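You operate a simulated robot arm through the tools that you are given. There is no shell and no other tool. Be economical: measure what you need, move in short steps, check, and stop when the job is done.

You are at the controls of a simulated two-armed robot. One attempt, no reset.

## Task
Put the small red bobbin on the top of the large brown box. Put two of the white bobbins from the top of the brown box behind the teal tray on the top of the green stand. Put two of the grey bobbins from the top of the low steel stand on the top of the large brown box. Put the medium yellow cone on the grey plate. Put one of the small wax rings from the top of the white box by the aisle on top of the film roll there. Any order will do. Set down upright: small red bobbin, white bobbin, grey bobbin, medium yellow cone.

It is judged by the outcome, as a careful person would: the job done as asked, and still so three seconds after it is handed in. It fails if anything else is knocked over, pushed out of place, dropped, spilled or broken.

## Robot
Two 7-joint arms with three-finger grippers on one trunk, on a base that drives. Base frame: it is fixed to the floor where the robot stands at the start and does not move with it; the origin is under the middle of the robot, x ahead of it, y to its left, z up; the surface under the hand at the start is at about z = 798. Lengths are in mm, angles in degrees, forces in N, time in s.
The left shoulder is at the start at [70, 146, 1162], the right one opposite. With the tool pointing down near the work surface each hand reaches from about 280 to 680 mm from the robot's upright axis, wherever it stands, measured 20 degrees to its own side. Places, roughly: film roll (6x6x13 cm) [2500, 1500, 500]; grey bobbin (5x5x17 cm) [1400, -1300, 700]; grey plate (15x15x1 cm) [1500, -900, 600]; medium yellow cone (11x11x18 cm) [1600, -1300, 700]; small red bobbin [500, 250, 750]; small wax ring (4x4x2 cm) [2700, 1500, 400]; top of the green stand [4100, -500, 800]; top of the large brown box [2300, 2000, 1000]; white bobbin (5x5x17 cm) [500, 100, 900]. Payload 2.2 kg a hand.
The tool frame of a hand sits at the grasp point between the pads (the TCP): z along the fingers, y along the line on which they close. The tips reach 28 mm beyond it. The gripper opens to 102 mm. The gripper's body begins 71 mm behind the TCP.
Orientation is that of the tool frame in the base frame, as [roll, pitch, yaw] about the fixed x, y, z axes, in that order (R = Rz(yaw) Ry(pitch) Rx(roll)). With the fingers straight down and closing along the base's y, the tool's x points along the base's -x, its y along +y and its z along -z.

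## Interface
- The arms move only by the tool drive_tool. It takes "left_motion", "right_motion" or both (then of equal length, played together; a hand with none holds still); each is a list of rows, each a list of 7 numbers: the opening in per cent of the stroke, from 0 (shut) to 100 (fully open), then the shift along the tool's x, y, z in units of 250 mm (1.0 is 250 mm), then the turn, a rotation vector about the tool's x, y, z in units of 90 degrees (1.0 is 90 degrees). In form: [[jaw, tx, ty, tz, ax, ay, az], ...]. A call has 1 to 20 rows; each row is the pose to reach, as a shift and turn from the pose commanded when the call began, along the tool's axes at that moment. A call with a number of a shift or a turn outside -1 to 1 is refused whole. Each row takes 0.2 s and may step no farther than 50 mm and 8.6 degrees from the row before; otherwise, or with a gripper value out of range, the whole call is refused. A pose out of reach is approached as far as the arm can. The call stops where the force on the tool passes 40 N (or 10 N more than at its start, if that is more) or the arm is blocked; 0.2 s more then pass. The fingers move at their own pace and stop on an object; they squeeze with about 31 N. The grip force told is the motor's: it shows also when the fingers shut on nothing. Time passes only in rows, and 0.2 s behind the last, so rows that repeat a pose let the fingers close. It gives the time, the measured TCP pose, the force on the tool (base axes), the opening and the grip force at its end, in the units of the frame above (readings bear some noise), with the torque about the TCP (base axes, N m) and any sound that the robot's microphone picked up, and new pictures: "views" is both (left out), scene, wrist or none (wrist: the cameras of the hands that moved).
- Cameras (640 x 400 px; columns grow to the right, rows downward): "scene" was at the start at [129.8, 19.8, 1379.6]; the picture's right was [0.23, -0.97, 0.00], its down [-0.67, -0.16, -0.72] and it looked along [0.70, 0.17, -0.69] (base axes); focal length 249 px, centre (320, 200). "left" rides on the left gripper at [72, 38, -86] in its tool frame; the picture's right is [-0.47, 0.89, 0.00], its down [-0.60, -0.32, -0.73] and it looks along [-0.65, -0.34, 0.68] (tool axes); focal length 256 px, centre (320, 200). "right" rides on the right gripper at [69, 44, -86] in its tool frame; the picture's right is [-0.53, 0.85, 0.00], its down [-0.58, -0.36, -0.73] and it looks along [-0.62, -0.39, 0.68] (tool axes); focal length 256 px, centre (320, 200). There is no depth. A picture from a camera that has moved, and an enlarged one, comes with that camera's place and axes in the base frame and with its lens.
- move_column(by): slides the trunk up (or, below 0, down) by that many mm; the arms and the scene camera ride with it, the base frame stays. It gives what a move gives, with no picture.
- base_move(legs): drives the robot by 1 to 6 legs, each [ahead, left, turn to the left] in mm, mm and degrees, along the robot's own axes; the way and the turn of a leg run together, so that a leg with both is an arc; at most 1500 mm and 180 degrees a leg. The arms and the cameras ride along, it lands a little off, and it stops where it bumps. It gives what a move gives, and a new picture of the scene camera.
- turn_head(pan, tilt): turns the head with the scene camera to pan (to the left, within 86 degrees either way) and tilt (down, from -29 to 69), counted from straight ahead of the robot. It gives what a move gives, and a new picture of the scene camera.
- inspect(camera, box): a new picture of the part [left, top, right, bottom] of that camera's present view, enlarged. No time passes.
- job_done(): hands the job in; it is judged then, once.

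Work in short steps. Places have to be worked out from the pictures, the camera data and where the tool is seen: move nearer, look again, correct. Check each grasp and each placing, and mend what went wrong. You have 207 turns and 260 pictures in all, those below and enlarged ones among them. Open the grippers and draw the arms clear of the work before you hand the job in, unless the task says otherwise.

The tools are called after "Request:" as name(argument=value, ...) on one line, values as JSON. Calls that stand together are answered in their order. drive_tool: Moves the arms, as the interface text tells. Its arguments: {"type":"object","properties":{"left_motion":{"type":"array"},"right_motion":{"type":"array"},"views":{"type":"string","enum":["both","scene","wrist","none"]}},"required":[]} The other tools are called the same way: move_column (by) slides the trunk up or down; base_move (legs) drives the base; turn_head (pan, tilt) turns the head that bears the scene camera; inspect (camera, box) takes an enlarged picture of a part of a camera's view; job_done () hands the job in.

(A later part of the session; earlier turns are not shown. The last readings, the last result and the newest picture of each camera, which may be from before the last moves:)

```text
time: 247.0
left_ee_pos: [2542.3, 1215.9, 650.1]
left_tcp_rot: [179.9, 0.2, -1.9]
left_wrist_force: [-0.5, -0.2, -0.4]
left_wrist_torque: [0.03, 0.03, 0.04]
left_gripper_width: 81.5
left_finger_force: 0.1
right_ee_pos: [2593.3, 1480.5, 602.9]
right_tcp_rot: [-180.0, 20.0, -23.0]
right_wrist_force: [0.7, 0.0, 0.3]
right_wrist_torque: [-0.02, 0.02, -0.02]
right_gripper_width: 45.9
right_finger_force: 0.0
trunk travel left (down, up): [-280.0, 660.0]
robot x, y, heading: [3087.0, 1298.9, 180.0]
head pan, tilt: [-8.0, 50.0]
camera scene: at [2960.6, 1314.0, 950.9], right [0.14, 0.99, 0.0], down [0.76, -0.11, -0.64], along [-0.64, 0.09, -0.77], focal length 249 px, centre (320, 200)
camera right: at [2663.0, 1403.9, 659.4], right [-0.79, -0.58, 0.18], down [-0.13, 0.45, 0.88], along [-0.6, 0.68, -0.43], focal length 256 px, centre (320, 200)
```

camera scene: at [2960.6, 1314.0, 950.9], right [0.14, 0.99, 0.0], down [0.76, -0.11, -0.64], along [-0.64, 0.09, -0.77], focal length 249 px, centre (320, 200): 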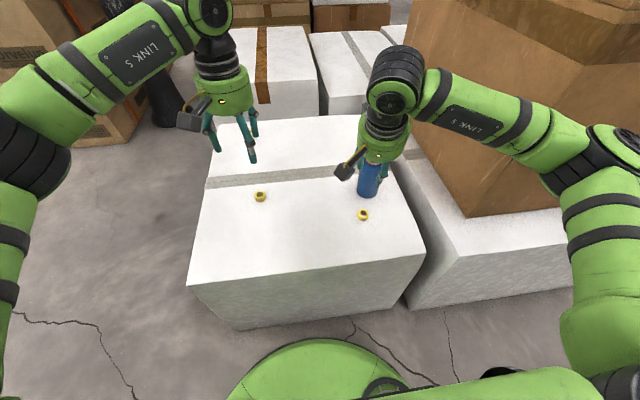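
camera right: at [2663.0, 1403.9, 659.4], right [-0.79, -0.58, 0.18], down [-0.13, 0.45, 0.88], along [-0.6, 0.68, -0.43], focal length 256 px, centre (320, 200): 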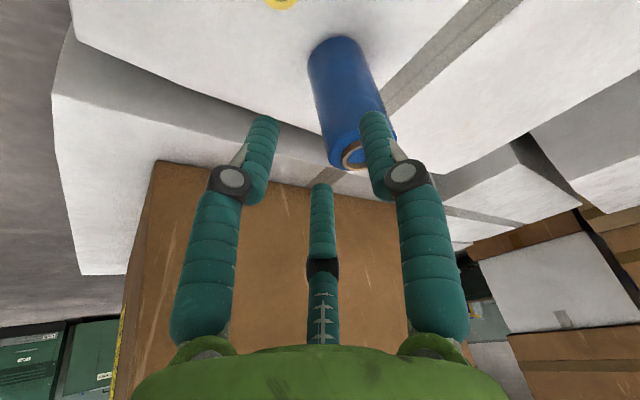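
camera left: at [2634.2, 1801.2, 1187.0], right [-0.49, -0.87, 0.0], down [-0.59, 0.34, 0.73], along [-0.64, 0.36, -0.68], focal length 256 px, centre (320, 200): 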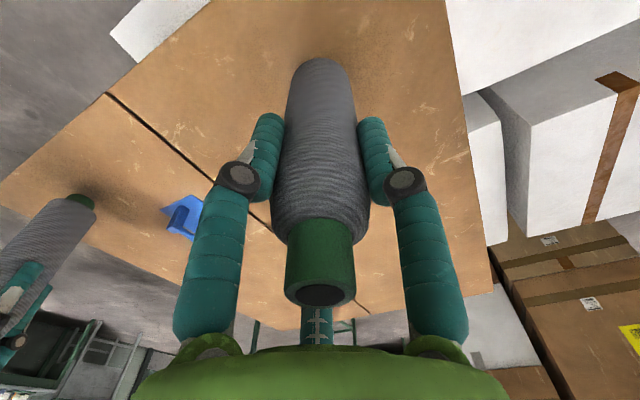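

The hand leans away properly. I lower along the vertical to z ≈ 480 and look.

Request:
drive_tool(right_motion=[[45, 0.065, 0.002, 0.151, 0, 0, 0], [45, 0.13, 0.004, 0.302, 0, 0, 0], [45, 0.193, 0.004, 0.453, 0, 0, 0], [45, 0.193, 0.004, 0.453, 0, 0, 0]], views="both")

```text
time: 248.0
left_ee_pos: [2540.7, 1216.5, 651.3]
left_tcp_rot: [179.9, 0.1, -1.8]
left_wrist_force: [0.3, 0.7, 0.7]
left_wrist_torque: [0.07, 0.0, -0.01]
left_gripper_width: 81.9
left_finger_force: 0.1
right_ee_pos: [2600.5, 1476.3, 479.9]
right_tcp_rot: [180.0, 19.9, -23.0]
right_wrist_force: [-0.1, -0.5, 0.3]
right_wrist_torque: [0.03, 0.0, -0.01]
right_gripper_width: 46.0
right_finger_force: 0.1
trunk travel left (down, up): [-280.0, 660.0]
robot x, y, heading: [3089.8, 1300.6, 179.9]
head pan, tilt: [-8.0, 50.0]
camera scene: at [2960.7, 1314.0, 950.9], right [0.14, 0.99, 0.0], down [0.76, -0.11, -0.64], along [-0.64, 0.09, -0.77], focal length 249 px, centre (320, 200)
camera right: at [2668.9, 1400.5, 536.7], right [-0.79, -0.58, 0.18], down [-0.13, 0.45, 0.88], along [-0.6, 0.68, -0.43], focal length 256 px, centre (320, 200)
```

scene: 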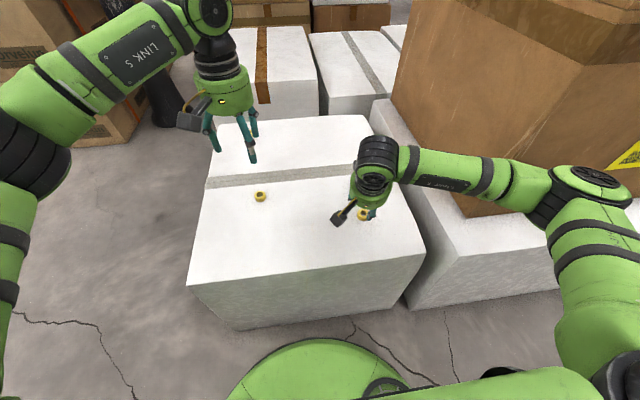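
right: 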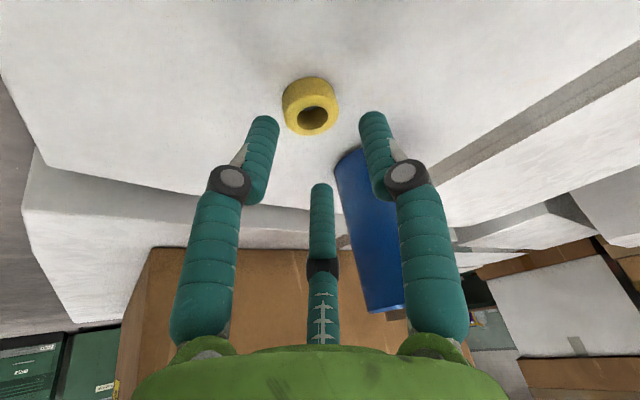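

Ring lies between the fingers. I lower the last 31 mm gently.

Request:
drive_tool(right_motion=[[45, 0.02, 0.004, 0.055, 0, 0, 0], [45, 0.035, 0.008, 0.095, 0, 0, 0], [45, 0.042, 0.008, 0.115, 0, 0, 0], [45, 0.042, 0.008, 0.115, 0, 0, 0]], views="wrist")

```text
time: 249.0
left_ee_pos: [2544.8, 1215.3, 653.9]
left_tcp_rot: [180.0, 0.3, -1.9]
left_wrist_force: [-1.1, -0.3, -0.1]
left_wrist_torque: [0.0, 0.0, 0.01]
left_gripper_width: 81.6
left_finger_force: 0.1
right_ee_pos: [2601.2, 1476.2, 453.0]
right_tcp_rot: [-179.9, 20.1, -23.0]
right_wrist_force: [14.6, 7.4, 31.8]
right_wrist_torque: [0.42, -1.25, -0.26]
right_gripper_width: 56.0
right_finger_force: 6.1
trunk travel left (down, up): [-280.0, 660.0]
robot x, y, heading: [3087.3, 1299.5, 179.9]
head pan, tilt: [-8.0, 50.0]
camera right: at [2670.3, 1398.8, 509.3], right [-0.79, -0.58, 0.18], down [-0.12, 0.45, 0.89], along [-0.6, 0.68, -0.43], focal length 256 px, centre (320, 200)
```

right: 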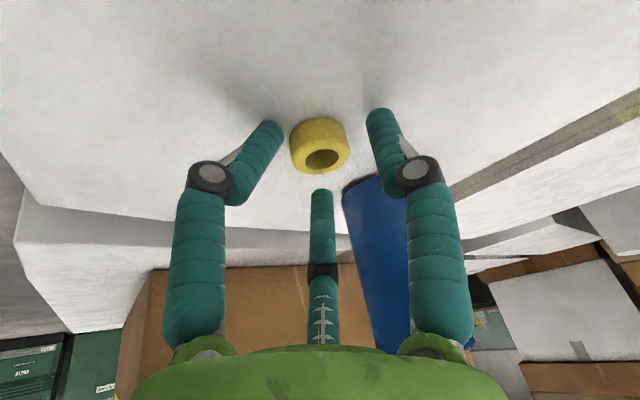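

The contact shows the hand really has three fingers and the low one hit the surface. I rise 25 mm and reduce the tilt to about 11°, which still clears the roll.

Request:
drive_tool(right_motion=[[45, -0.034, 0, -0.094, 0, 0, 0], [45, -0.034, 0, -0.094, 0, 0.05, 0], [45, -0.034, 0, -0.094, 0, 0.1, 0], [45, -0.034, 0, -0.094, 0, 0.1, 0]], views="wrist")

```text
time: 250.0
left_ee_pos: [2542.0, 1215.1, 651.1]
left_tcp_rot: [179.9, 0.1, -1.8]
left_wrist_force: [-0.4, -0.5, 0.8]
left_wrist_torque: [0.01, 0.01, 0.01]
left_gripper_width: 81.7
left_finger_force: 0.2
right_ee_pos: [2598.3, 1475.4, 473.9]
right_tcp_rot: [-179.9, 10.9, -23.0]
right_wrist_force: [-0.6, 0.3, 0.0]
right_wrist_torque: [-0.03, -0.01, -0.04]
right_gripper_width: 45.7
right_finger_force: 0.1
trunk travel left (down, up): [-280.0, 660.0]
robot x, y, heading: [3088.7, 1303.3, 179.8]
head pan, tilt: [-8.0, 50.0]
camera right: at [2658.5, 1402.4, 544.9], right [-0.81, -0.57, 0.1], down [-0.25, 0.5, 0.83], along [-0.52, 0.65, -0.55], focal length 256 px, centre (320, 200)
```

right: 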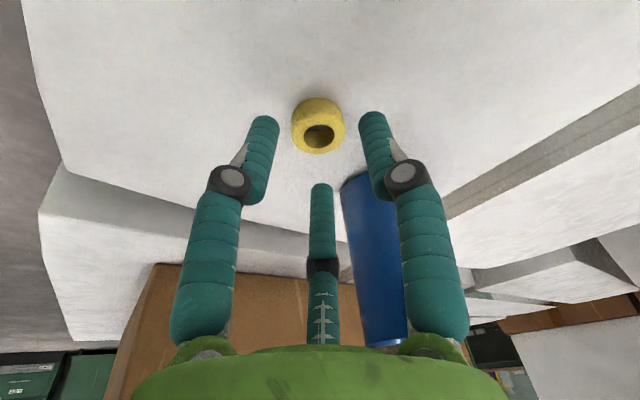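

Alignment is good. I lower 21 mm with the 11° tilt and check the force.

Request:
drive_tool(right_motion=[[45, 0.008, 0, 0.04, 0, 0, 0], [45, 0.013, 0, 0.07, 0, 0, 0], [45, 0.016, 0, 0.082, 0, 0, 0], [45, 0.016, 0, 0.082, 0, 0, 0]], views="wrist")

```text
time: 251.0
left_ee_pos: [2541.6, 1215.4, 651.9]
left_tcp_rot: [180.0, 0.1, -1.9]
left_wrist_force: [-0.4, 0.5, -0.7]
left_wrist_torque: [0.0, -0.01, 0.01]
left_gripper_width: 81.7
left_finger_force: 0.0
right_ee_pos: [2599.2, 1474.8, 452.7]
right_tcp_rot: [-180.0, 10.9, -23.1]
right_wrist_force: [0.9, -0.2, -0.1]
right_wrist_torque: [0.01, -0.04, 0.02]
right_gripper_width: 45.8
right_finger_force: 0.0
trunk travel left (down, up): [-280.0, 660.0]
robot x, y, heading: [3086.7, 1303.7, 179.9]
head pan, tilt: [-8.0, 50.0]
camera right: at [2658.9, 1402.3, 524.1], right [-0.81, -0.57, 0.1], down [-0.25, 0.5, 0.83], along [-0.52, 0.65, -0.55], focal length 256 px, centre (320, 200)
```

right: 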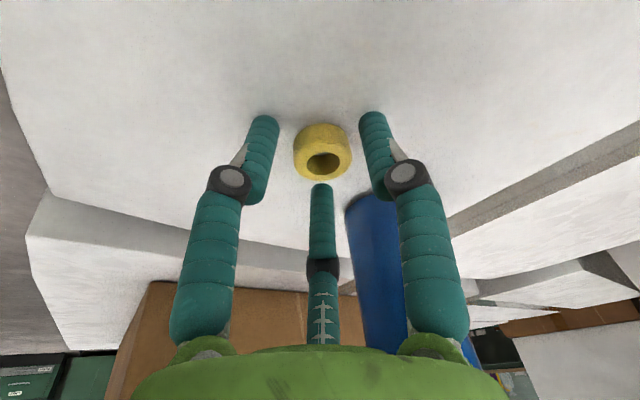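

No contact yet. I close here.

Request:
drive_tool(right_motion=[[30, 0, 0, 0, 0, 0, 0], [10, 0, 0, 0, 0, 0, 0], [0, 0, 0, 0, 0, 0, 0], [0, 0, 0, 0, 0, 0, 0]], views="wrist")

```text
time: 252.0
left_ee_pos: [2541.1, 1216.3, 651.1]
left_tcp_rot: [179.9, 0.1, -2.0]
left_wrist_force: [0.9, 0.3, 0.0]
left_wrist_torque: [0.02, 0.01, 0.03]
left_gripper_width: 81.7
left_finger_force: 0.0
right_ee_pos: [2599.3, 1474.0, 454.6]
right_tcp_rot: [-180.0, 10.9, -22.9]
right_wrist_force: [-0.7, -0.3, 0.5]
right_wrist_torque: [-0.02, -0.01, 0.01]
right_gripper_width: 25.9
right_finger_force: 30.5
trunk travel left (down, up): [-280.0, 660.0]
robot x, y, heading: [3085.5, 1301.5, 180.0]
head pan, tilt: [-8.0, 50.0]
camera right: at [2659.0, 1402.2, 524.3], right [-0.81, -0.57, 0.1], down [-0.25, 0.5, 0.83], along [-0.52, 0.65, -0.55], focal length 256 px, centre (320, 200)
```

right: 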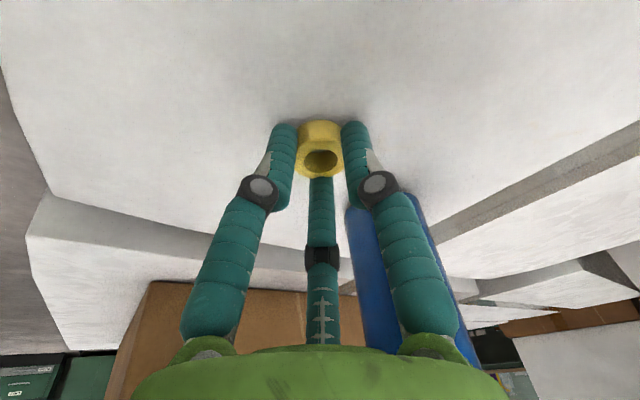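

Gripped (25.9 mm). I lift straight up ~180 mm, slightly away from the roll.

Request:
drive_tool(right_motion=[[0, 0.03, 0, -0.06, 0, 0, 0], [0, 0.02, 0, -0.2, 0, 0, 0], [0, -0.01, 0, -0.38, 0, 0, 0], [0, -0.04, 0, -0.56, 0, 0, 0], [0, -0.06, 0, -0.72, 0, 0, 0], [0, -0.06, 0, -0.72, 0, 0, 0]], views="both")

Request:
inspect(camera="scene", box=[330, 90, 430, 220])

```text
time: 253.4
left_ee_pos: [2539.9, 1216.1, 651.1]
left_tcp_rot: [179.9, 0.0, -1.9]
left_wrist_force: [0.4, 1.0, 1.2]
left_wrist_torque: [0.03, -0.03, 0.04]
left_gripper_width: 81.5
left_finger_force: 0.0
right_ee_pos: [2616.5, 1466.3, 634.3]
right_tcp_rot: [-179.9, 10.9, -23.0]
right_wrist_force: [-0.4, -0.4, -0.6]
right_wrist_torque: [-0.01, 0.0, -0.04]
right_gripper_width: 26.0
right_finger_force: 30.5
trunk travel left (down, up): [-280.0, 660.0]
robot x, y, heading: [3084.2, 1298.3, 179.9]
head pan, tilt: [-8.0, 50.0]
camera scene: at [2960.6, 1314.0, 950.9], right [0.14, 0.99, 0.0], down [0.76, -0.11, -0.64], along [-0.64, 0.09, -0.77], focal length 249 px, centre (320, 200)
camera right: at [2677.1, 1395.0, 704.8], right [-0.81, -0.57, 0.1], down [-0.25, 0.5, 0.83], along [-0.52, 0.65, -0.55], focal length 256 px, centre (320, 200)
```

scene: 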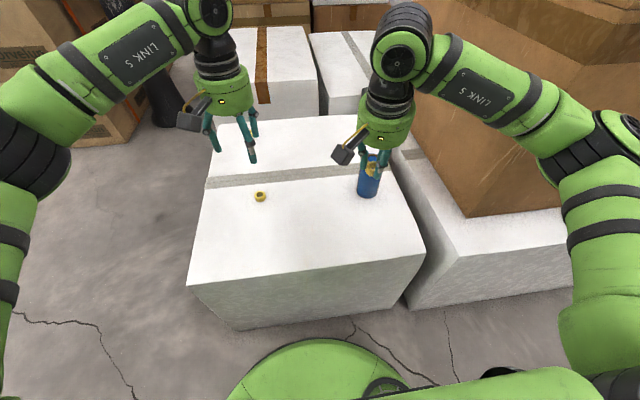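
right: 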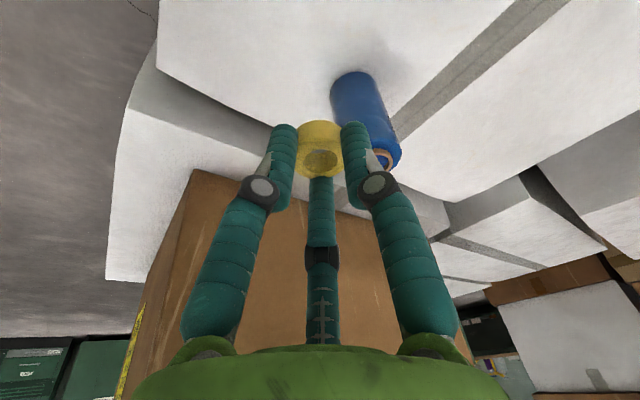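

```text
3.08 times, centred on (380, 155) of scene
camera zoom: at [2960.6, 1314.0, 950.9], right [0.14, 0.99, 0.0], down [0.76, -0.11, -0.64], along [-0.64, 0.09, -0.77], focal length 766 px, centre (135, 338)
```

zoom: 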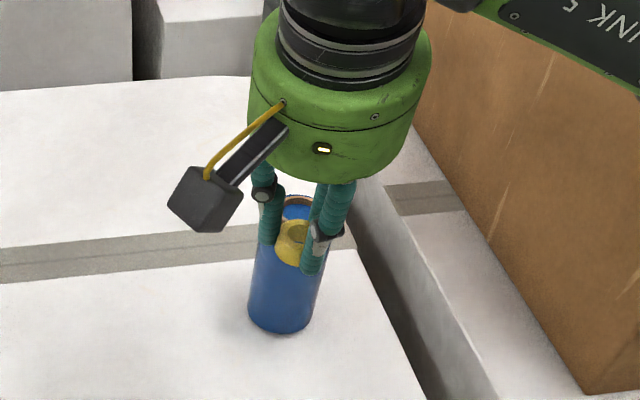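

The ring is held. I move it above the roll's centre (TCP ≈ (2520,1507)), keeping the tilt, and inspect.

Request:
drive_tool(right_motion=[[0, -0.14, 0, 0.027, 0, 0, 0], [0, -0.28, 0, 0.053, 0, 0, 0], [0, -0.412, 0, 0.079, 0, 0, 0], [0, -0.43, 0, 0.175, 0, 0, 0], [0, -0.43, 0, 0.175, 0, 0, 0]], views="wrist")

Request:
inspect(camera="scene", box=[340, 110, 420, 210])

```text
time: 254.6
left_ee_pos: [2541.7, 1216.8, 650.8]
left_tcp_rot: [179.9, 0.1, -1.9]
left_wrist_force: [-0.4, -0.4, -0.8]
left_wrist_torque: [-0.01, 0.0, 0.01]
left_gripper_width: 81.6
left_finger_force: 0.1
right_ee_pos: [2511.1, 1511.9, 610.2]
right_tcp_rot: [-179.9, 10.8, -23.1]
right_wrist_force: [0.2, 0.5, 0.2]
right_wrist_torque: [-0.03, 0.0, 0.03]
right_gripper_width: 25.5
right_finger_force: 31.1
trunk travel left (down, up): [-280.0, 660.0]
robot x, y, heading: [3084.9, 1303.4, 180.0]
head pan, tilt: [-8.0, 50.0]
camera right: at [2571.4, 1438.9, 680.8], right [-0.81, -0.57, 0.1], down [-0.25, 0.5, 0.83], along [-0.53, 0.65, -0.55], focal length 256 px, centre (320, 200)
```

right: 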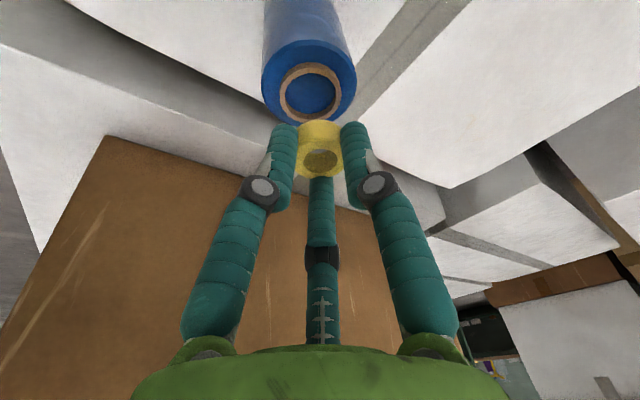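

```text
4.00 times, centred on (380, 160) of scene
camera zoom: at [2960.7, 1314.0, 950.9], right [0.14, 0.99, 0.0], down [0.76, -0.11, -0.64], along [-0.64, 0.09, -0.77], focal length 996 px, centre (80, 360)
```

zoom: 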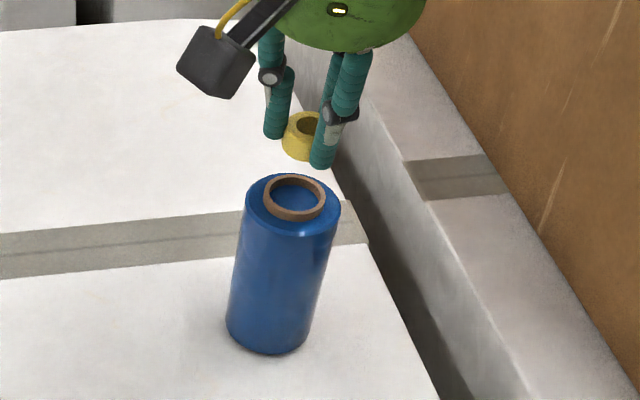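

Triangulation: roll core at (2512,1510,544), ring at ≈ (2509,1511,588). I shift 4 mm toward me and lower to ~6 mm above.

Request:
drive_tool(right_motion=[[0, 0.02, 0, 0.03, 0, 0, 0], [0, 0.03, 0, 0.07, 0, 0, 0], [0, 0.037, 0, 0.107, 0, 0, 0], [0, 0.037, 0, 0.107, 0, 0, 0]], views="wrist")

Request:
inspect(camera="scene", box=[350, 130, 410, 190])

```text
time: 255.6
left_ee_pos: [2541.7, 1216.0, 651.7]
left_tcp_rot: [179.9, 0.1, -1.9]
left_wrist_force: [-0.4, 0.4, -0.4]
left_wrist_torque: [-0.03, -0.01, -0.04]
left_gripper_width: 81.9
left_finger_force: 0.0
right_ee_pos: [2515.4, 1509.7, 582.8]
right_tcp_rot: [180.0, 10.9, -23.0]
right_wrist_force: [0.7, 0.1, -0.6]
right_wrist_torque: [-0.02, 0.04, -0.01]
right_gripper_width: 25.4
right_finger_force: 29.8
trunk travel left (down, up): [-280.0, 660.0]
robot x, y, heading: [3088.0, 1300.2, 179.6]
head pan, tilt: [-8.0, 50.0]
camera right: at [2575.2, 1437.5, 652.4], right [-0.81, -0.57, 0.1], down [-0.25, 0.5, 0.83], along [-0.52, 0.65, -0.55], focal length 256 px, centre (320, 200)
```

right: 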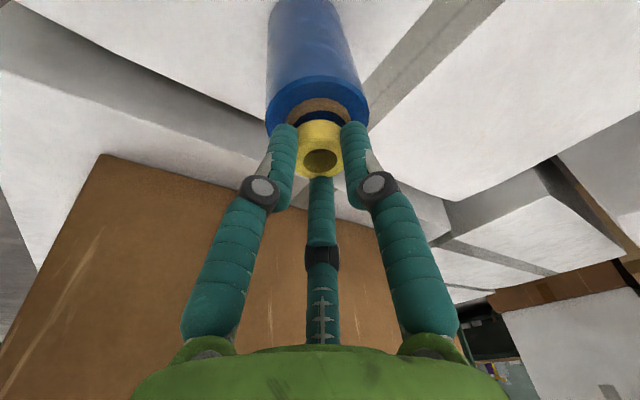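

```text
6.67 times, centred on (380, 160) of scene
camera zoom: at [2960.7, 1314.0, 950.9], right [0.14, 0.99, 0.0], down [0.76, -0.11, -0.64], along [-0.64, 0.09, -0.77], focal length 1659 px, centre (-80, 467)
```

zoom: 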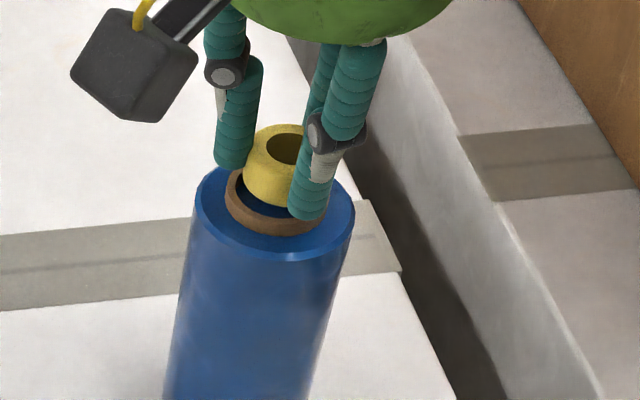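

Nearly centred over the core. I creep down with a 2 mm correction, watching force.

Request:
drive_tool(right_motion=[[0, 0.008, 0, 0.008, 0, 0, 0], [0, 0.0125, 0, 0.016, 0, 0, 0], [0, 0.0125, 0, 0.023, 0, 0, 0], [0, 0.0125, 0, 0.023, 0, 0, 0]], views="none")

Request:
inspect(camera="scene", box=[350, 130, 410, 190])

```text
time: 256.6
left_ee_pos: [2541.1, 1215.5, 651.9]
left_tcp_rot: [180.0, 0.1, -1.8]
left_wrist_force: [-0.4, -0.7, -0.2]
left_wrist_torque: [0.0, 0.0, 0.03]
left_gripper_width: 81.7
left_finger_force: 0.0
right_ee_pos: [2517.7, 1509.1, 577.7]
right_tcp_rot: [-179.9, 11.0, -23.0]
right_wrist_force: [-0.2, -0.6, 9.2]
right_wrist_torque: [0.02, -0.04, 0.0]
right_gripper_width: 25.5
right_finger_force: 31.2
trunk travel left (down, up): [-280.0, 660.0]
robot x, y, heading: [3088.9, 1302.5, 179.9]
head pan, tilt: [-8.0, 50.0]
```

```text
6.67 times, centred on (380, 160) of scene
camera zoom: at [2961.6, 1313.7, 951.2], right [0.14, 0.99, 0.0], down [0.76, -0.11, -0.64], along [-0.64, 0.09, -0.77], focal length 1659 px, centre (-80, 467)
```

zoom: 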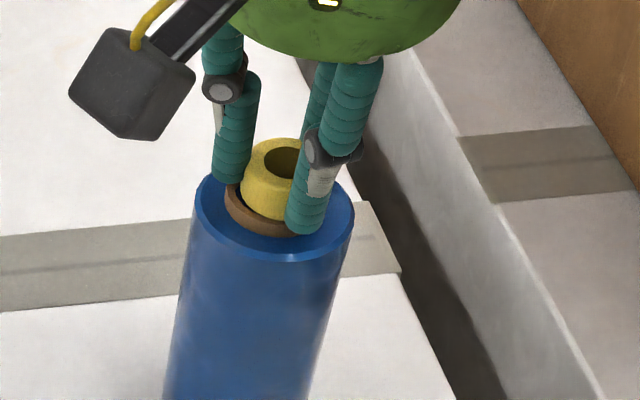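

Contact with zero torque: the ring rests centred on the core. I ease 1 mm and open step by step.

Request:
drive_tool(right_motion=[[0, 0, 0, -0.004, 0, 0, 0], [27, 0, 0, -0.004, 0, 0, 0], [32, 0, 0, -0.004, 0, 0, 0], [38, 0, 0, -0.004, 0, 0, 0], [45, 0, 0, -0.004, 0, 0, 0], [45, 0, 0, -0.004, 0, 0, 0]], views="wrist")

Request:
inspect(camera="scene", box=[350, 130, 410, 190])

```text
time: 258.0
left_ee_pos: [2542.7, 1214.8, 651.5]
left_tcp_rot: [179.9, 0.2, -1.7]
left_wrist_force: [0.7, 0.2, -0.2]
left_wrist_torque: [-0.02, -0.01, -0.03]
left_gripper_width: 81.4
left_finger_force: 0.1
right_ee_pos: [2518.2, 1509.0, 576.9]
right_tcp_rot: [180.0, 10.8, -23.0]
right_wrist_force: [0.4, 0.7, 0.5]
right_wrist_torque: [-0.01, 0.0, 0.03]
right_gripper_width: 45.9
right_finger_force: 0.0
trunk travel left (down, up): [-280.0, 660.0]
robot x, y, heading: [3084.9, 1300.3, 180.1]
head pan, tilt: [-8.0, 50.0]
camera right: at [2577.4, 1437.1, 647.3], right [-0.81, -0.57, 0.1], down [-0.25, 0.5, 0.83], along [-0.52, 0.65, -0.55], focal length 256 px, centre (320, 200)
```

right: 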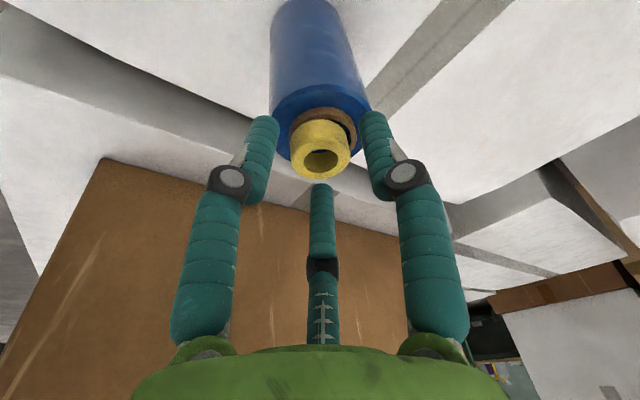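

```text
6.67 times, centred on (380, 160) of scene
camera zoom: at [2960.6, 1314.0, 950.9], right [0.14, 0.99, 0.0], down [0.76, -0.11, -0.64], along [-0.64, 0.09, -0.77], focal length 1659 px, centre (-80, 467)
```

zoom: 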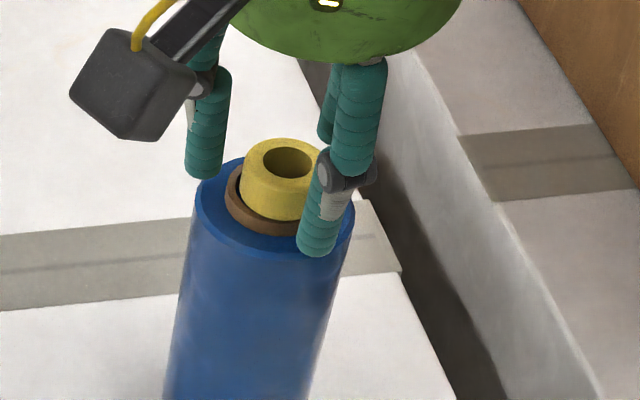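

The ring stands on the roll's core. I open a little more and withdraw along the tool axis.

Request:
drive_tool(right_motion=[[60, 0, 0, 0, 0, 0, 0], [60, 0, 0, -0.05, 0, 0, 0], [60, 0, 0, -0.15, 0, 0, 0], [60, 0, 0, -0.3, 0, 0, 0], [60, 0.0, 0, -0.48, 0, 0, 0], [60, 0.15, 0, -0.58, 0, 0, 0], [60, 0.3, 0, -0.66, 0, 0, 0], [60, 0.45, 0, -0.7, 0, 0, 0]], views="scene")

Request:
inspect(camera="scene", box=[340, 130, 420, 210])

```text
time: 259.8
left_ee_pos: [2541.8, 1216.2, 651.0]
left_tcp_rot: [179.9, 0.1, -1.9]
left_wrist_force: [0.9, 0.8, -0.4]
left_wrist_torque: [0.02, 0.01, -0.03]
left_gripper_width: 81.6
left_finger_force: 0.0
right_ee_pos: [2651.4, 1453.7, 726.9]
right_tcp_rot: [-179.9, 10.9, -23.0]
right_wrist_force: [0.1, 1.0, -0.5]
right_wrist_torque: [0.02, 0.02, 0.01]
right_gripper_width: 61.2
right_finger_force: 0.1
trunk travel left (down, up): [-280.0, 660.0]
robot x, y, heading: [3087.0, 1304.6, 179.9]
head pan, tilt: [-8.0, 50.0]
camera scene: at [2960.9, 1313.9, 951.0], right [0.14, 0.99, 0.0], down [0.76, -0.11, -0.64], along [-0.64, 0.09, -0.77], focal length 249 px, centre (320, 200)
```

scene: 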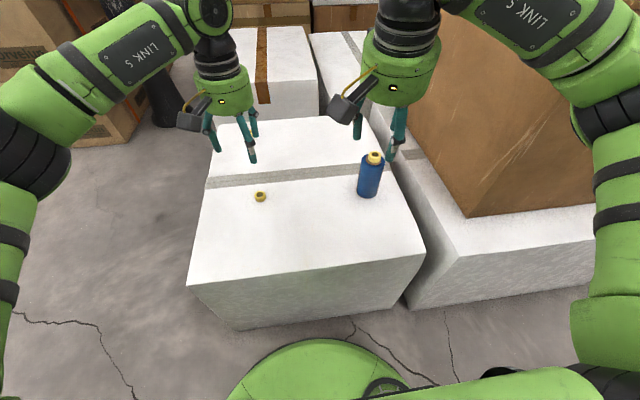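

```text
5.00 times, centred on (380, 170) of scene
camera zoom: at [2960.9, 1313.9, 951.0], right [0.14, 0.99, 0.0], down [0.76, -0.11, -0.64], along [-0.64, 0.09, -0.77], focal length 1244 px, centre (20, 350)
```

zoom: 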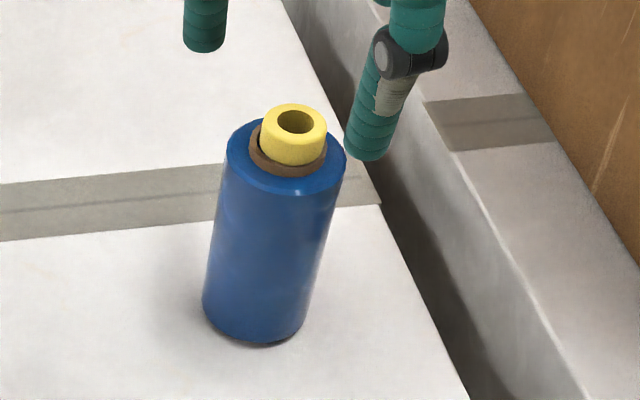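

The ring sits on the film roll. Now the red bobbin. I straighten the right hand, tuck the left, and raise the trunk for travel.

Request:
drive_tool(right_motion=[[60, 0, 0, 0, 0, 0.06, 0], [60, 0, 0, 0, 0, 0.121, 0], [60, 0, 0, 0, 0, 0.121, 0]], left_motion=[[80, 0.1, 0, -0.1, 0, 0, 0], [80, 0.25, 0, -0.1, 0, 0, 0], [80, 0.4, 0, -0.1, 0, 0, 0]], views="none")

Request:
drive_tool(right_motion=[[60, 0, 0, 0, 0, 0, -0.09], [60, 0, 0, 0, 0, 0, -0.18], [60, 0, 0, 0, 0, 0, -0.256], [60, 0, 0, 0, 0, 0, -0.256]], views="none")

Request:
move_column(by=300)

Request:
move_column(by=270)

Request:
base_move(legs=[[0, 1500, 0], [200, 450, 0], [0, 0, 180], [-280, -1150, 0], [-1400, 20, 0], [-1000, 30, 0]])

```text
time: 260.6
left_ee_pos: [2640.5, 1211.7, 675.6]
left_tcp_rot: [179.8, 0.0, -1.9]
left_wrist_force: [-0.5, -1.0, 1.0]
left_wrist_torque: [0.0, -0.02, 0.0]
left_gripper_width: 81.5
left_finger_force: 0.1
right_ee_pos: [2651.8, 1452.3, 727.6]
right_tcp_rot: [-180.0, 0.0, -23.0]
right_wrist_force: [-0.3, -0.1, 0.8]
right_wrist_torque: [0.01, -0.01, -0.02]
right_gripper_width: 61.1
right_finger_force: 0.0
trunk travel left (down, up): [-280.0, 660.0]
robot x, y, heading: [3084.1, 1301.3, 179.8]
head pan, tilt: [-8.0, 50.0]
```

```text
time: 261.6
left_ee_pos: [2641.1, 1213.4, 674.9]
left_tcp_rot: [179.9, 0.0, -1.9]
left_wrist_force: [-0.1, -0.3, -0.6]
left_wrist_torque: [0.0, -0.01, 0.01]
left_gripper_width: 81.8
left_finger_force: 0.1
right_ee_pos: [2648.7, 1453.8, 726.8]
right_tcp_rot: [-180.0, 0.0, 0.1]
right_wrist_force: [0.4, 0.6, 0.0]
right_wrist_torque: [-0.02, -0.03, -0.01]
right_gripper_width: 61.2
right_finger_force: 0.0
trunk travel left (down, up): [-280.0, 660.0]
robot x, y, heading: [3087.0, 1303.7, 179.8]
head pan, tilt: [-8.0, 50.0]
```

```text
time: 264.6
left_ee_pos: [2639.8, 1213.9, 975.5]
left_tcp_rot: [179.9, 0.1, -1.9]
left_wrist_force: [0.6, 0.1, 0.7]
left_wrist_torque: [-0.02, -0.01, 0.0]
left_gripper_width: 81.7
left_finger_force: 0.1
right_ee_pos: [2649.7, 1452.5, 1027.6]
right_tcp_rot: [180.0, 0.0, 0.1]
right_wrist_force: [-0.3, -0.8, 0.1]
right_wrist_torque: [0.02, -0.01, 0.0]
right_gripper_width: 61.5
right_finger_force: 0.1
trunk travel left (down, up): [-580.0, 360.0]
robot x, y, heading: [3087.8, 1299.2, 180.0]
head pan, tilt: [-8.0, 50.0]
```

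```text
time: 267.4
left_ee_pos: [2639.6, 1212.6, 1245.2]
left_tcp_rot: [179.9, 0.1, -2.0]
left_wrist_force: [0.5, -0.3, 0.3]
left_wrist_torque: [0.0, 0.05, -0.03]
left_gripper_width: 81.7
left_finger_force: 0.1
right_ee_pos: [2648.7, 1453.0, 1297.6]
right_tcp_rot: [180.0, 0.0, 0.0]
right_wrist_force: [-0.3, -0.7, 0.4]
right_wrist_torque: [0.0, 0.01, -0.01]
right_gripper_width: 61.1
right_finger_force: 0.0
trunk travel left (down, up): [-850.0, 90.0]
robot x, y, heading: [3084.8, 1302.2, 179.9]
head pan, tilt: [-8.0, 50.0]
```

```text
time: 301.7
left_ee_pos: [670.7, -1652.3, 1245.5]
left_tcp_rot: [179.8, -0.1, 177.5]
left_wrist_force: [0.0, -0.5, 0.0]
left_wrist_torque: [-0.01, 0.03, 0.01]
left_gripper_width: 81.7
left_finger_force: 0.0
right_ee_pos: [660.4, -1893.7, 1296.3]
right_tcp_rot: [179.9, -0.1, 179.4]
right_wrist_force: [-0.2, -0.3, 0.4]
right_wrist_torque: [0.02, 0.0, 0.0]
right_gripper_width: 61.4
right_finger_force: 0.1
trunk travel left (down, up): [-850.0, 90.0]
robot x, y, heading: [223.6, -1734.2, -0.9]
head pan, tilt: [-8.0, 50.0]
camera scene: at [349.8, -1748.1, 1520.8], right [-0.15, -0.99, 0.0], down [-0.76, 0.12, -0.64], along [0.63, -0.1, -0.77], focal length 249 px, centre (320, 200)
```

scene: 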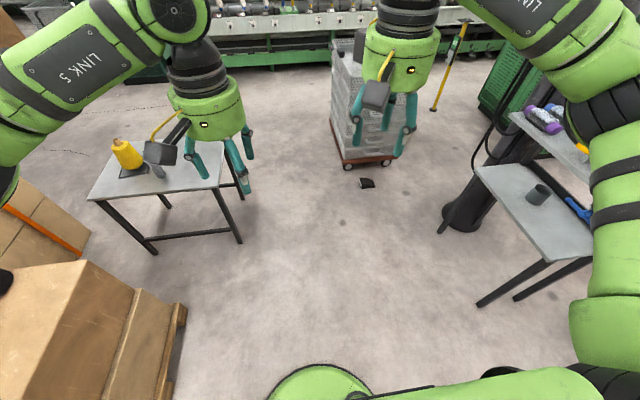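

On the lane, all clear. I continue back to the start place.

Request:
base_move(legs=[[-1460, 0, 0.9], [0, 1500, 0], [0, 236, 0], [1180, 0, 0]])

Request:
turn_head(pan=0, tilt=50)

```text
time: 322.9
left_ee_pos: [371.9, 130.2, 1245.6]
left_tcp_rot: [179.9, 0.1, 179.9]
left_wrist_force: [0.0, 0.0, 0.7]
left_wrist_torque: [-0.01, 0.0, -0.02]
left_gripper_width: 81.7
left_finger_force: 0.1
right_ee_pos: [371.2, -109.2, 1297.7]
right_tcp_rot: [180.0, 0.0, -178.2]
right_wrist_force: [-0.3, 0.2, 0.4]
right_wrist_torque: [0.0, 0.01, -0.01]
right_gripper_width: 61.3
right_finger_force: 0.1
trunk travel left (down, up): [-850.0, 90.0]
robot x, y, heading: [-68.7, 27.7, 1.6]
head pan, tilt: [-8.0, 50.0]
camera scene: at [55.5, 21.9, 1521.0], right [-0.11, -0.99, 0.0], down [-0.76, 0.08, -0.64], along [0.64, -0.07, -0.77], focal length 249 px, centre (320, 200)
```

scene: 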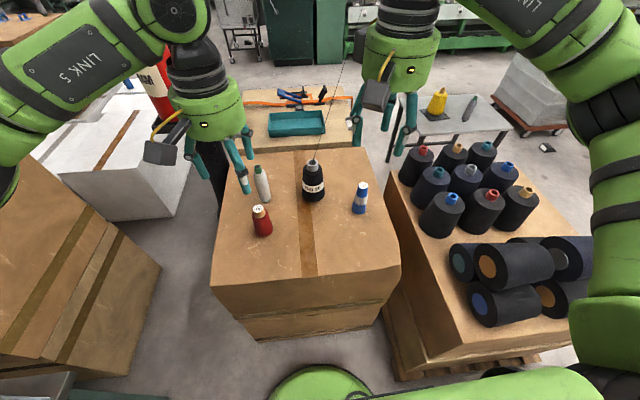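

```text
time: 323.6
left_ee_pos: [373.8, 130.4, 1245.7]
left_tcp_rot: [179.9, 0.1, 179.9]
left_wrist_force: [0.2, -0.4, -0.3]
left_wrist_torque: [-0.01, 0.0, 0.0]
left_gripper_width: 81.5
left_finger_force: 0.1
right_ee_pos: [371.9, -109.8, 1296.9]
right_tcp_rot: [180.0, 0.0, -178.1]
right_wrist_force: [0.2, 0.3, 0.4]
right_wrist_torque: [0.0, -0.02, 0.02]
right_gripper_width: 61.3
right_finger_force: 0.0
trunk travel left (down, up): [-850.0, 90.0]
robot x, y, heading: [-68.6, 27.2, 1.6]
head pan, tilt: [0.0, 50.0]
camera scene: at [56.9, 32.6, 1520.9], right [0.03, -1.0, 0.0], down [-0.77, -0.02, -0.64], along [0.64, 0.02, -0.77], focal length 249 px, centre (320, 200)
```

scene: 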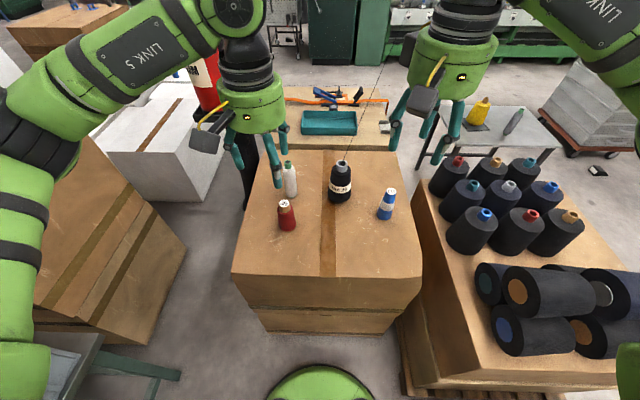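

Red bobbin is at about (533,158), top ≈ 928. I move up 80, lower the trunk 150, and bring the left hand over it.

Request:
base_move(legs=[[80, 0, -1.6]])

Request:
move_column(by=-150)

Request:
drive_tool(left_motion=[[100, -0.15, 0.04, 0, 0, 0, 0], [100, -0.25, 0.08, 0.05, 0, 0, 0], [100, -0.32, 0.12, 0.15, 0, 0, 0], [100, -0.32, 0.12, 0.15, 0, 0, 0]], views="both")

```text
time: 324.7
left_ee_pos: [447.7, 120.8, 1249.9]
left_tcp_rot: [179.9, 0.4, 178.3]
left_wrist_force: [-0.9, 0.7, -0.3]
left_wrist_torque: [-0.01, -0.09, -0.03]
left_gripper_width: 81.6
left_finger_force: 0.0
right_ee_pos: [439.8, -119.9, 1299.4]
right_tcp_rot: [180.0, 0.5, -179.8]
right_wrist_force: [-1.1, 0.8, 0.8]
right_wrist_torque: [0.05, -0.1, -0.01]
right_gripper_width: 61.1
right_finger_force: 0.1
trunk travel left (down, up): [-850.0, 90.0]
robot x, y, heading: [7.5, 29.7, -0.3]
head pan, tilt: [0.0, 50.0]
camera scene: at [127.2, 30.8, 1521.8], right [0.0, -1.0, 0.0], down [-0.76, 0.0, -0.65], along [0.65, 0.0, -0.76], focal length 249 px, centre (320, 200)
```

scene: 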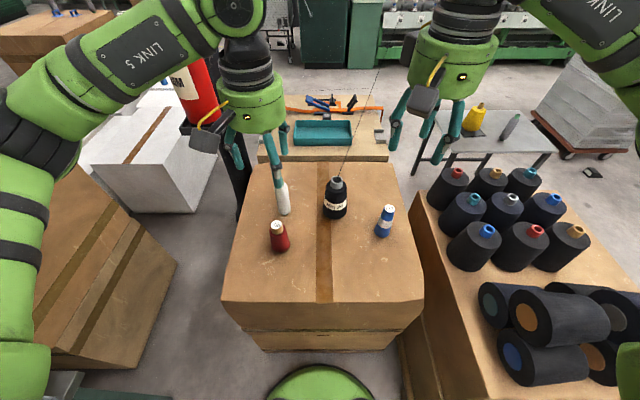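

```text
time: 326.4
left_ee_pos: [454.6, 118.6, 1096.0]
left_tcp_rot: [179.9, 0.1, 178.3]
left_wrist_force: [-0.6, 0.3, -0.1]
left_wrist_torque: [-0.02, -0.01, 0.01]
left_gripper_width: 81.7
left_finger_force: 0.0
right_ee_pos: [446.9, -120.5, 1148.6]
right_tcp_rot: [180.0, 0.0, -179.7]
right_wrist_force: [0.4, -0.1, 0.2]
right_wrist_torque: [0.03, -0.02, 0.02]
right_gripper_width: 61.2
right_finger_force: 0.0
trunk travel left (down, up): [-700.0, 240.0]
robot x, y, heading: [10.3, 29.3, 0.1]
head pan, tilt: [0.0, 50.0]
```

```text
time: 327.4
left_ee_pos: [534.8, 146.7, 1057.5]
left_tcp_rot: [179.9, 0.0, 178.2]
left_wrist_force: [-0.1, 0.2, -0.3]
left_wrist_torque: [0.01, -0.01, 0.04]
left_gripper_width: 102.0
left_finger_force: 0.1
right_ee_pos: [446.1, -120.3, 1146.8]
right_tcp_rot: [179.9, -0.1, -179.8]
right_wrist_force: [-0.7, 0.8, -0.2]
right_wrist_torque: [0.02, -0.05, -0.01]
right_gripper_width: 61.3
right_finger_force: 0.1
trunk travel left (down, up): [-700.0, 240.0]
robot x, y, heading: [8.3, 29.0, -0.3]
head pan, tilt: [0.0, 50.0]
camera scene: at [135.4, 29.9, 1371.0], right [0.0, -1.0, 0.0], down [-0.77, 0.0, -0.64], along [0.64, 0.0, -0.77], focal length 249 px, centre (320, 200)
camera left: at [464.9, 187.1, 1144.0], right [0.49, 0.87, 0.0], down [0.59, -0.34, 0.73], along [0.64, -0.36, -0.68], focal length 256 px, centre (320, 200)
```

scene: 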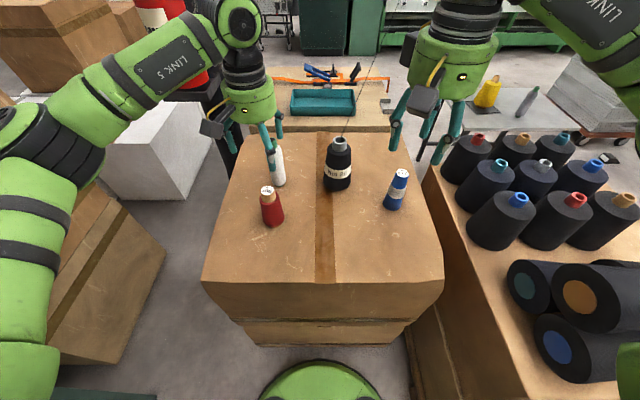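
left: 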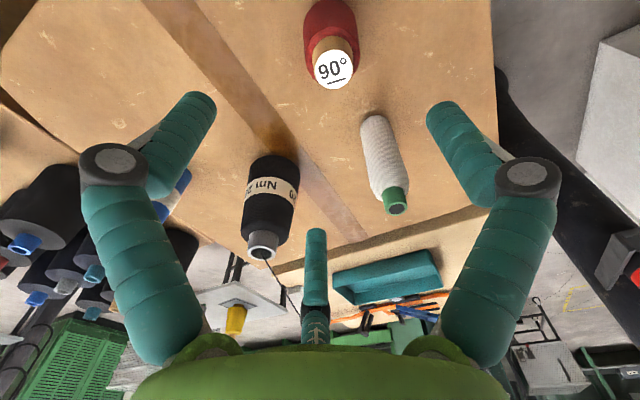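

Red's top is at (536,159,~932). I correct by 12 mm, descend to z ≈ 882 and close.

Request:
drive_tool(left_motion=[[100, -0.003, 0.05, 0.15, 0, 0, 0], [100, -0.003, 0.05, 0.33, 0, 0, 0], [100, -0.003, 0.05, 0.5, 0, 0, 0], [100, -0.003, 0.05, 0.62, 0, 0, 0], [100, -0.003, 0.05, 0.7, 0, 0, 0], [0, -0.003, 0.05, 0.7, 0, 0, 0], [0, -0.003, 0.05, 0.7, 0, 0, 0], [0, -0.003, 0.05, 0.7, 0, 0, 0]], views="wrist")

```text
time: 329.2
left_ee_pos: [538.4, 158.9, 883.3]
left_tcp_rot: [180.0, 0.3, 178.2]
left_wrist_force: [5.1, -0.8, 10.9]
left_wrist_torque: [0.04, -0.19, 0.0]
left_gripper_width: 52.6
left_finger_force: 31.0
right_ee_pos: [446.6, -122.0, 1147.5]
right_tcp_rot: [-180.0, 0.1, -179.8]
right_wrist_force: [0.3, -0.5, -0.7]
right_wrist_torque: [0.02, 0.0, 0.0]
right_gripper_width: 61.1
right_finger_force: 0.1
trunk travel left (down, up): [-700.0, 240.0]
robot x, y, heading: [8.9, 24.4, -0.2]
head pan, tilt: [0.0, 50.0]
camera left: at [466.8, 199.4, 970.9], right [0.49, 0.87, 0.0], down [0.59, -0.34, 0.73], along [0.64, -0.36, -0.68], focal length 256 px, centre (320, 200)
```

left: 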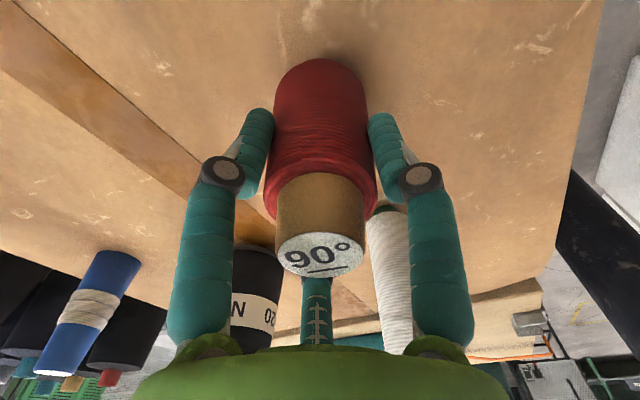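

Red is gripped at 53 mm. I lift it, tuck, raise the trunk and go back the same way.

Request:
drive_tool(left_motion=[[0, 0, 0, -0.18, 0, 0, 0], [0, 0, 0, -0.36, 0, 0, 0], [0, 0, 0, -0.54, 0, 0, 0], [0, 0, 0, -0.72, 0, 0, 0], [0, 0.15, -0.03, -0.78, 0, 0, 0], [0, 0.3, -0.06, -0.78, 0, 0, 0], [0, 0.36, -0.08, -0.78, 0, 0, 0]], views="wrist")

Request:
move_column(by=150)

Request:
base_move(legs=[[-1255, -25, 0.3], [0, -1500, 0], [0, -240, 0], [1450, 0, 0]])

```text
time: 330.8
left_ee_pos: [446.1, 143.1, 1077.4]
left_tcp_rot: [179.9, 0.1, 178.3]
left_wrist_force: [-0.4, 0.3, -1.7]
left_wrist_torque: [0.03, 0.01, -0.01]
left_gripper_width: 52.6
left_finger_force: 30.8
right_ee_pos: [446.1, -120.6, 1147.1]
right_tcp_rot: [180.0, 0.0, -179.8]
right_wrist_force: [0.5, 0.2, -0.4]
right_wrist_torque: [0.0, 0.04, 0.04]
right_gripper_width: 61.2
right_finger_force: 0.1
trunk travel left (down, up): [-700.0, 240.0]
robot x, y, heading: [8.3, 29.5, 0.1]
head pan, tilt: [0.0, 50.0]
camera left: at [375.6, 182.8, 1164.2], right [0.49, 0.87, 0.0], down [0.59, -0.34, 0.73], along [0.64, -0.36, -0.68], focal length 256 px, centre (320, 200)
```

left: 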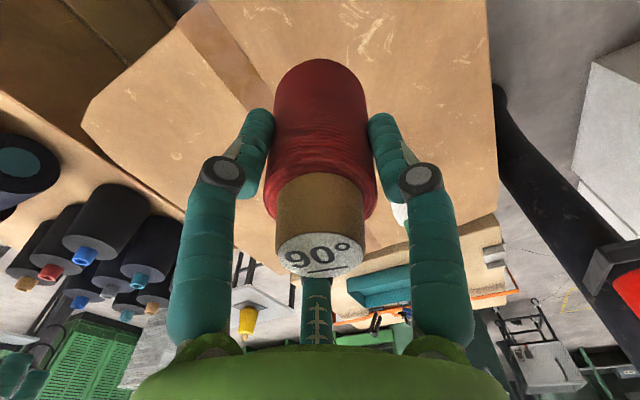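

```text
time: 332.6
left_ee_pos: [447.3, 143.4, 1226.4]
left_tcp_rot: [179.9, 0.1, 178.2]
left_wrist_force: [-0.3, 0.8, -1.2]
left_wrist_torque: [0.01, -0.01, -0.01]
left_gripper_width: 52.5
left_finger_force: 31.2
right_ee_pos: [447.1, -121.0, 1297.9]
right_tcp_rot: [-180.0, 0.0, -179.7]
right_wrist_force: [0.2, -0.4, -0.2]
right_wrist_torque: [-0.01, -0.01, 0.02]
right_gripper_width: 61.3
right_finger_force: 0.0
trunk travel left (down, up): [-850.0, 90.0]
robot x, y, heading: [11.3, 27.5, -0.1]
head pan, tilt: [0.0, 50.0]
```

```text
time: 354.1
left_ee_pos: [657.3, -1629.4, 1227.6]
left_tcp_rot: [179.9, 0.1, 178.2]
left_wrist_force: [0.4, -0.2, -1.7]
left_wrist_torque: [0.0, 0.0, 0.02]
left_gripper_width: 52.1
left_finger_force: 31.1
right_ee_pos: [658.2, -1892.1, 1299.2]
right_tcp_rot: [179.9, 0.0, -179.7]
right_wrist_force: [0.1, 0.3, -0.4]
right_wrist_torque: [0.02, 0.0, 0.03]
right_gripper_width: 61.4
right_finger_force: 0.1
trunk travel left (down, up): [-850.0, 90.0]
robot x, y, heading: [220.9, -1742.4, -0.1]
head pan, tilt: [0.0, 50.0]
camera scene: at [346.7, -1742.2, 1521.0], right [0.0, -1.0, 0.0], down [-0.77, 0.0, -0.64], along [0.64, 0.0, -0.77], focal length 249 px, centre (320, 200)
```

scene: 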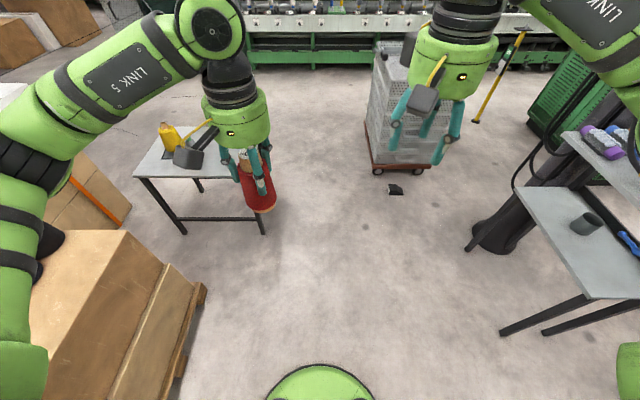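

On the lane again with red held. I continue to the aisle, turn, and go up to the brown box.

Request:
base_move(legs=[[1400, -60, 0], [1000, 0, 0], [250, 1150, 0], [0, 0, 180], [-350, -1350, 0], [0, -1360, 0]])

Request:
turn_head(pan=0, tilt=45)

```text
time: 391.7
left_ee_pos: [2747.3, 1943.0, 1227.4]
left_tcp_rot: [180.0, 0.0, -1.0]
left_wrist_force: [-0.2, -0.3, -1.5]
left_wrist_torque: [-0.01, 0.01, 0.01]
left_gripper_width: 51.9
left_finger_force: 31.4
right_ee_pos: [2743.3, 2205.7, 1297.7]
right_tcp_rot: [-179.8, 0.0, 1.0]
right_wrist_force: [0.1, 0.7, -0.5]
right_wrist_torque: [0.01, -0.02, 0.02]
right_gripper_width: 61.3
right_finger_force: 0.0
trunk travel left (down, up): [-850.0, 90.0]
robot x, y, heading: [3184.2, 2062.4, -179.3]
head pan, tilt: [0.0, 50.0]
camera scene: at [3055.7, 2060.7, 1520.9], right [-0.01, 1.0, 0.0], down [0.77, 0.01, -0.64], along [-0.64, -0.01, -0.77], focal length 249 px, centre (320, 200)
```

scene: 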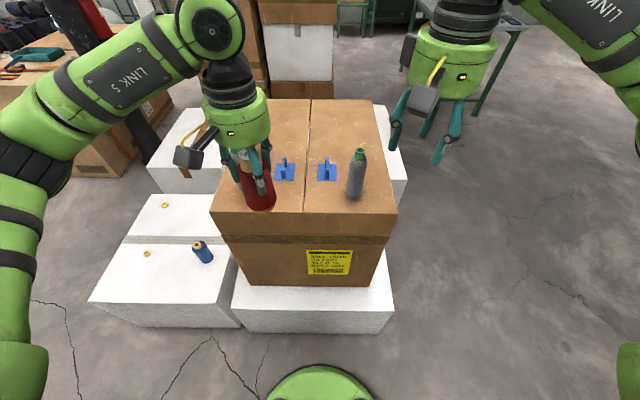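

```text
time: 392.4
left_ee_pos: [2747.0, 1942.7, 1227.3]
left_tcp_rot: [179.9, 0.2, -1.0]
left_wrist_force: [-0.4, 0.4, -1.9]
left_wrist_torque: [0.0, 0.02, 0.0]
left_gripper_width: 52.4
left_finger_force: 30.7
right_ee_pos: [2743.3, 2205.9, 1298.7]
right_tcp_rot: [180.0, 0.0, 1.0]
right_wrist_force: [-0.4, 0.0, 0.0]
right_wrist_torque: [0.01, 0.01, -0.01]
right_gripper_width: 61.4
right_finger_force: 0.0
trunk travel left (down, up): [-850.0, 90.0]
robot x, y, heading: [3181.6, 2063.0, -179.1]
head pan, tilt: [0.0, 45.0]
camera scene: at [3051.4, 2061.3, 1527.8], right [-0.01, 1.0, 0.0], down [0.71, 0.01, -0.71], along [-0.71, -0.01, -0.71], focal length 249 px, centre (320, 200)
```

scene: 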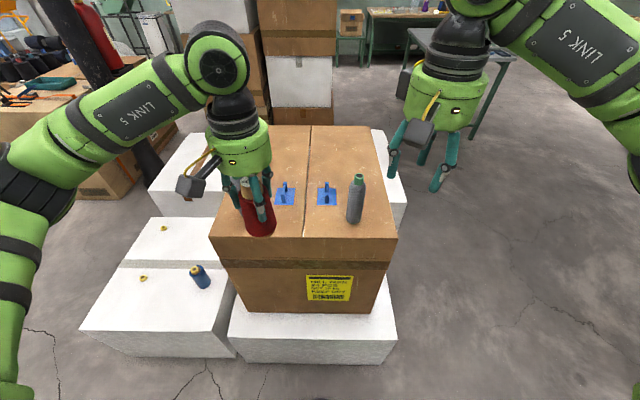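

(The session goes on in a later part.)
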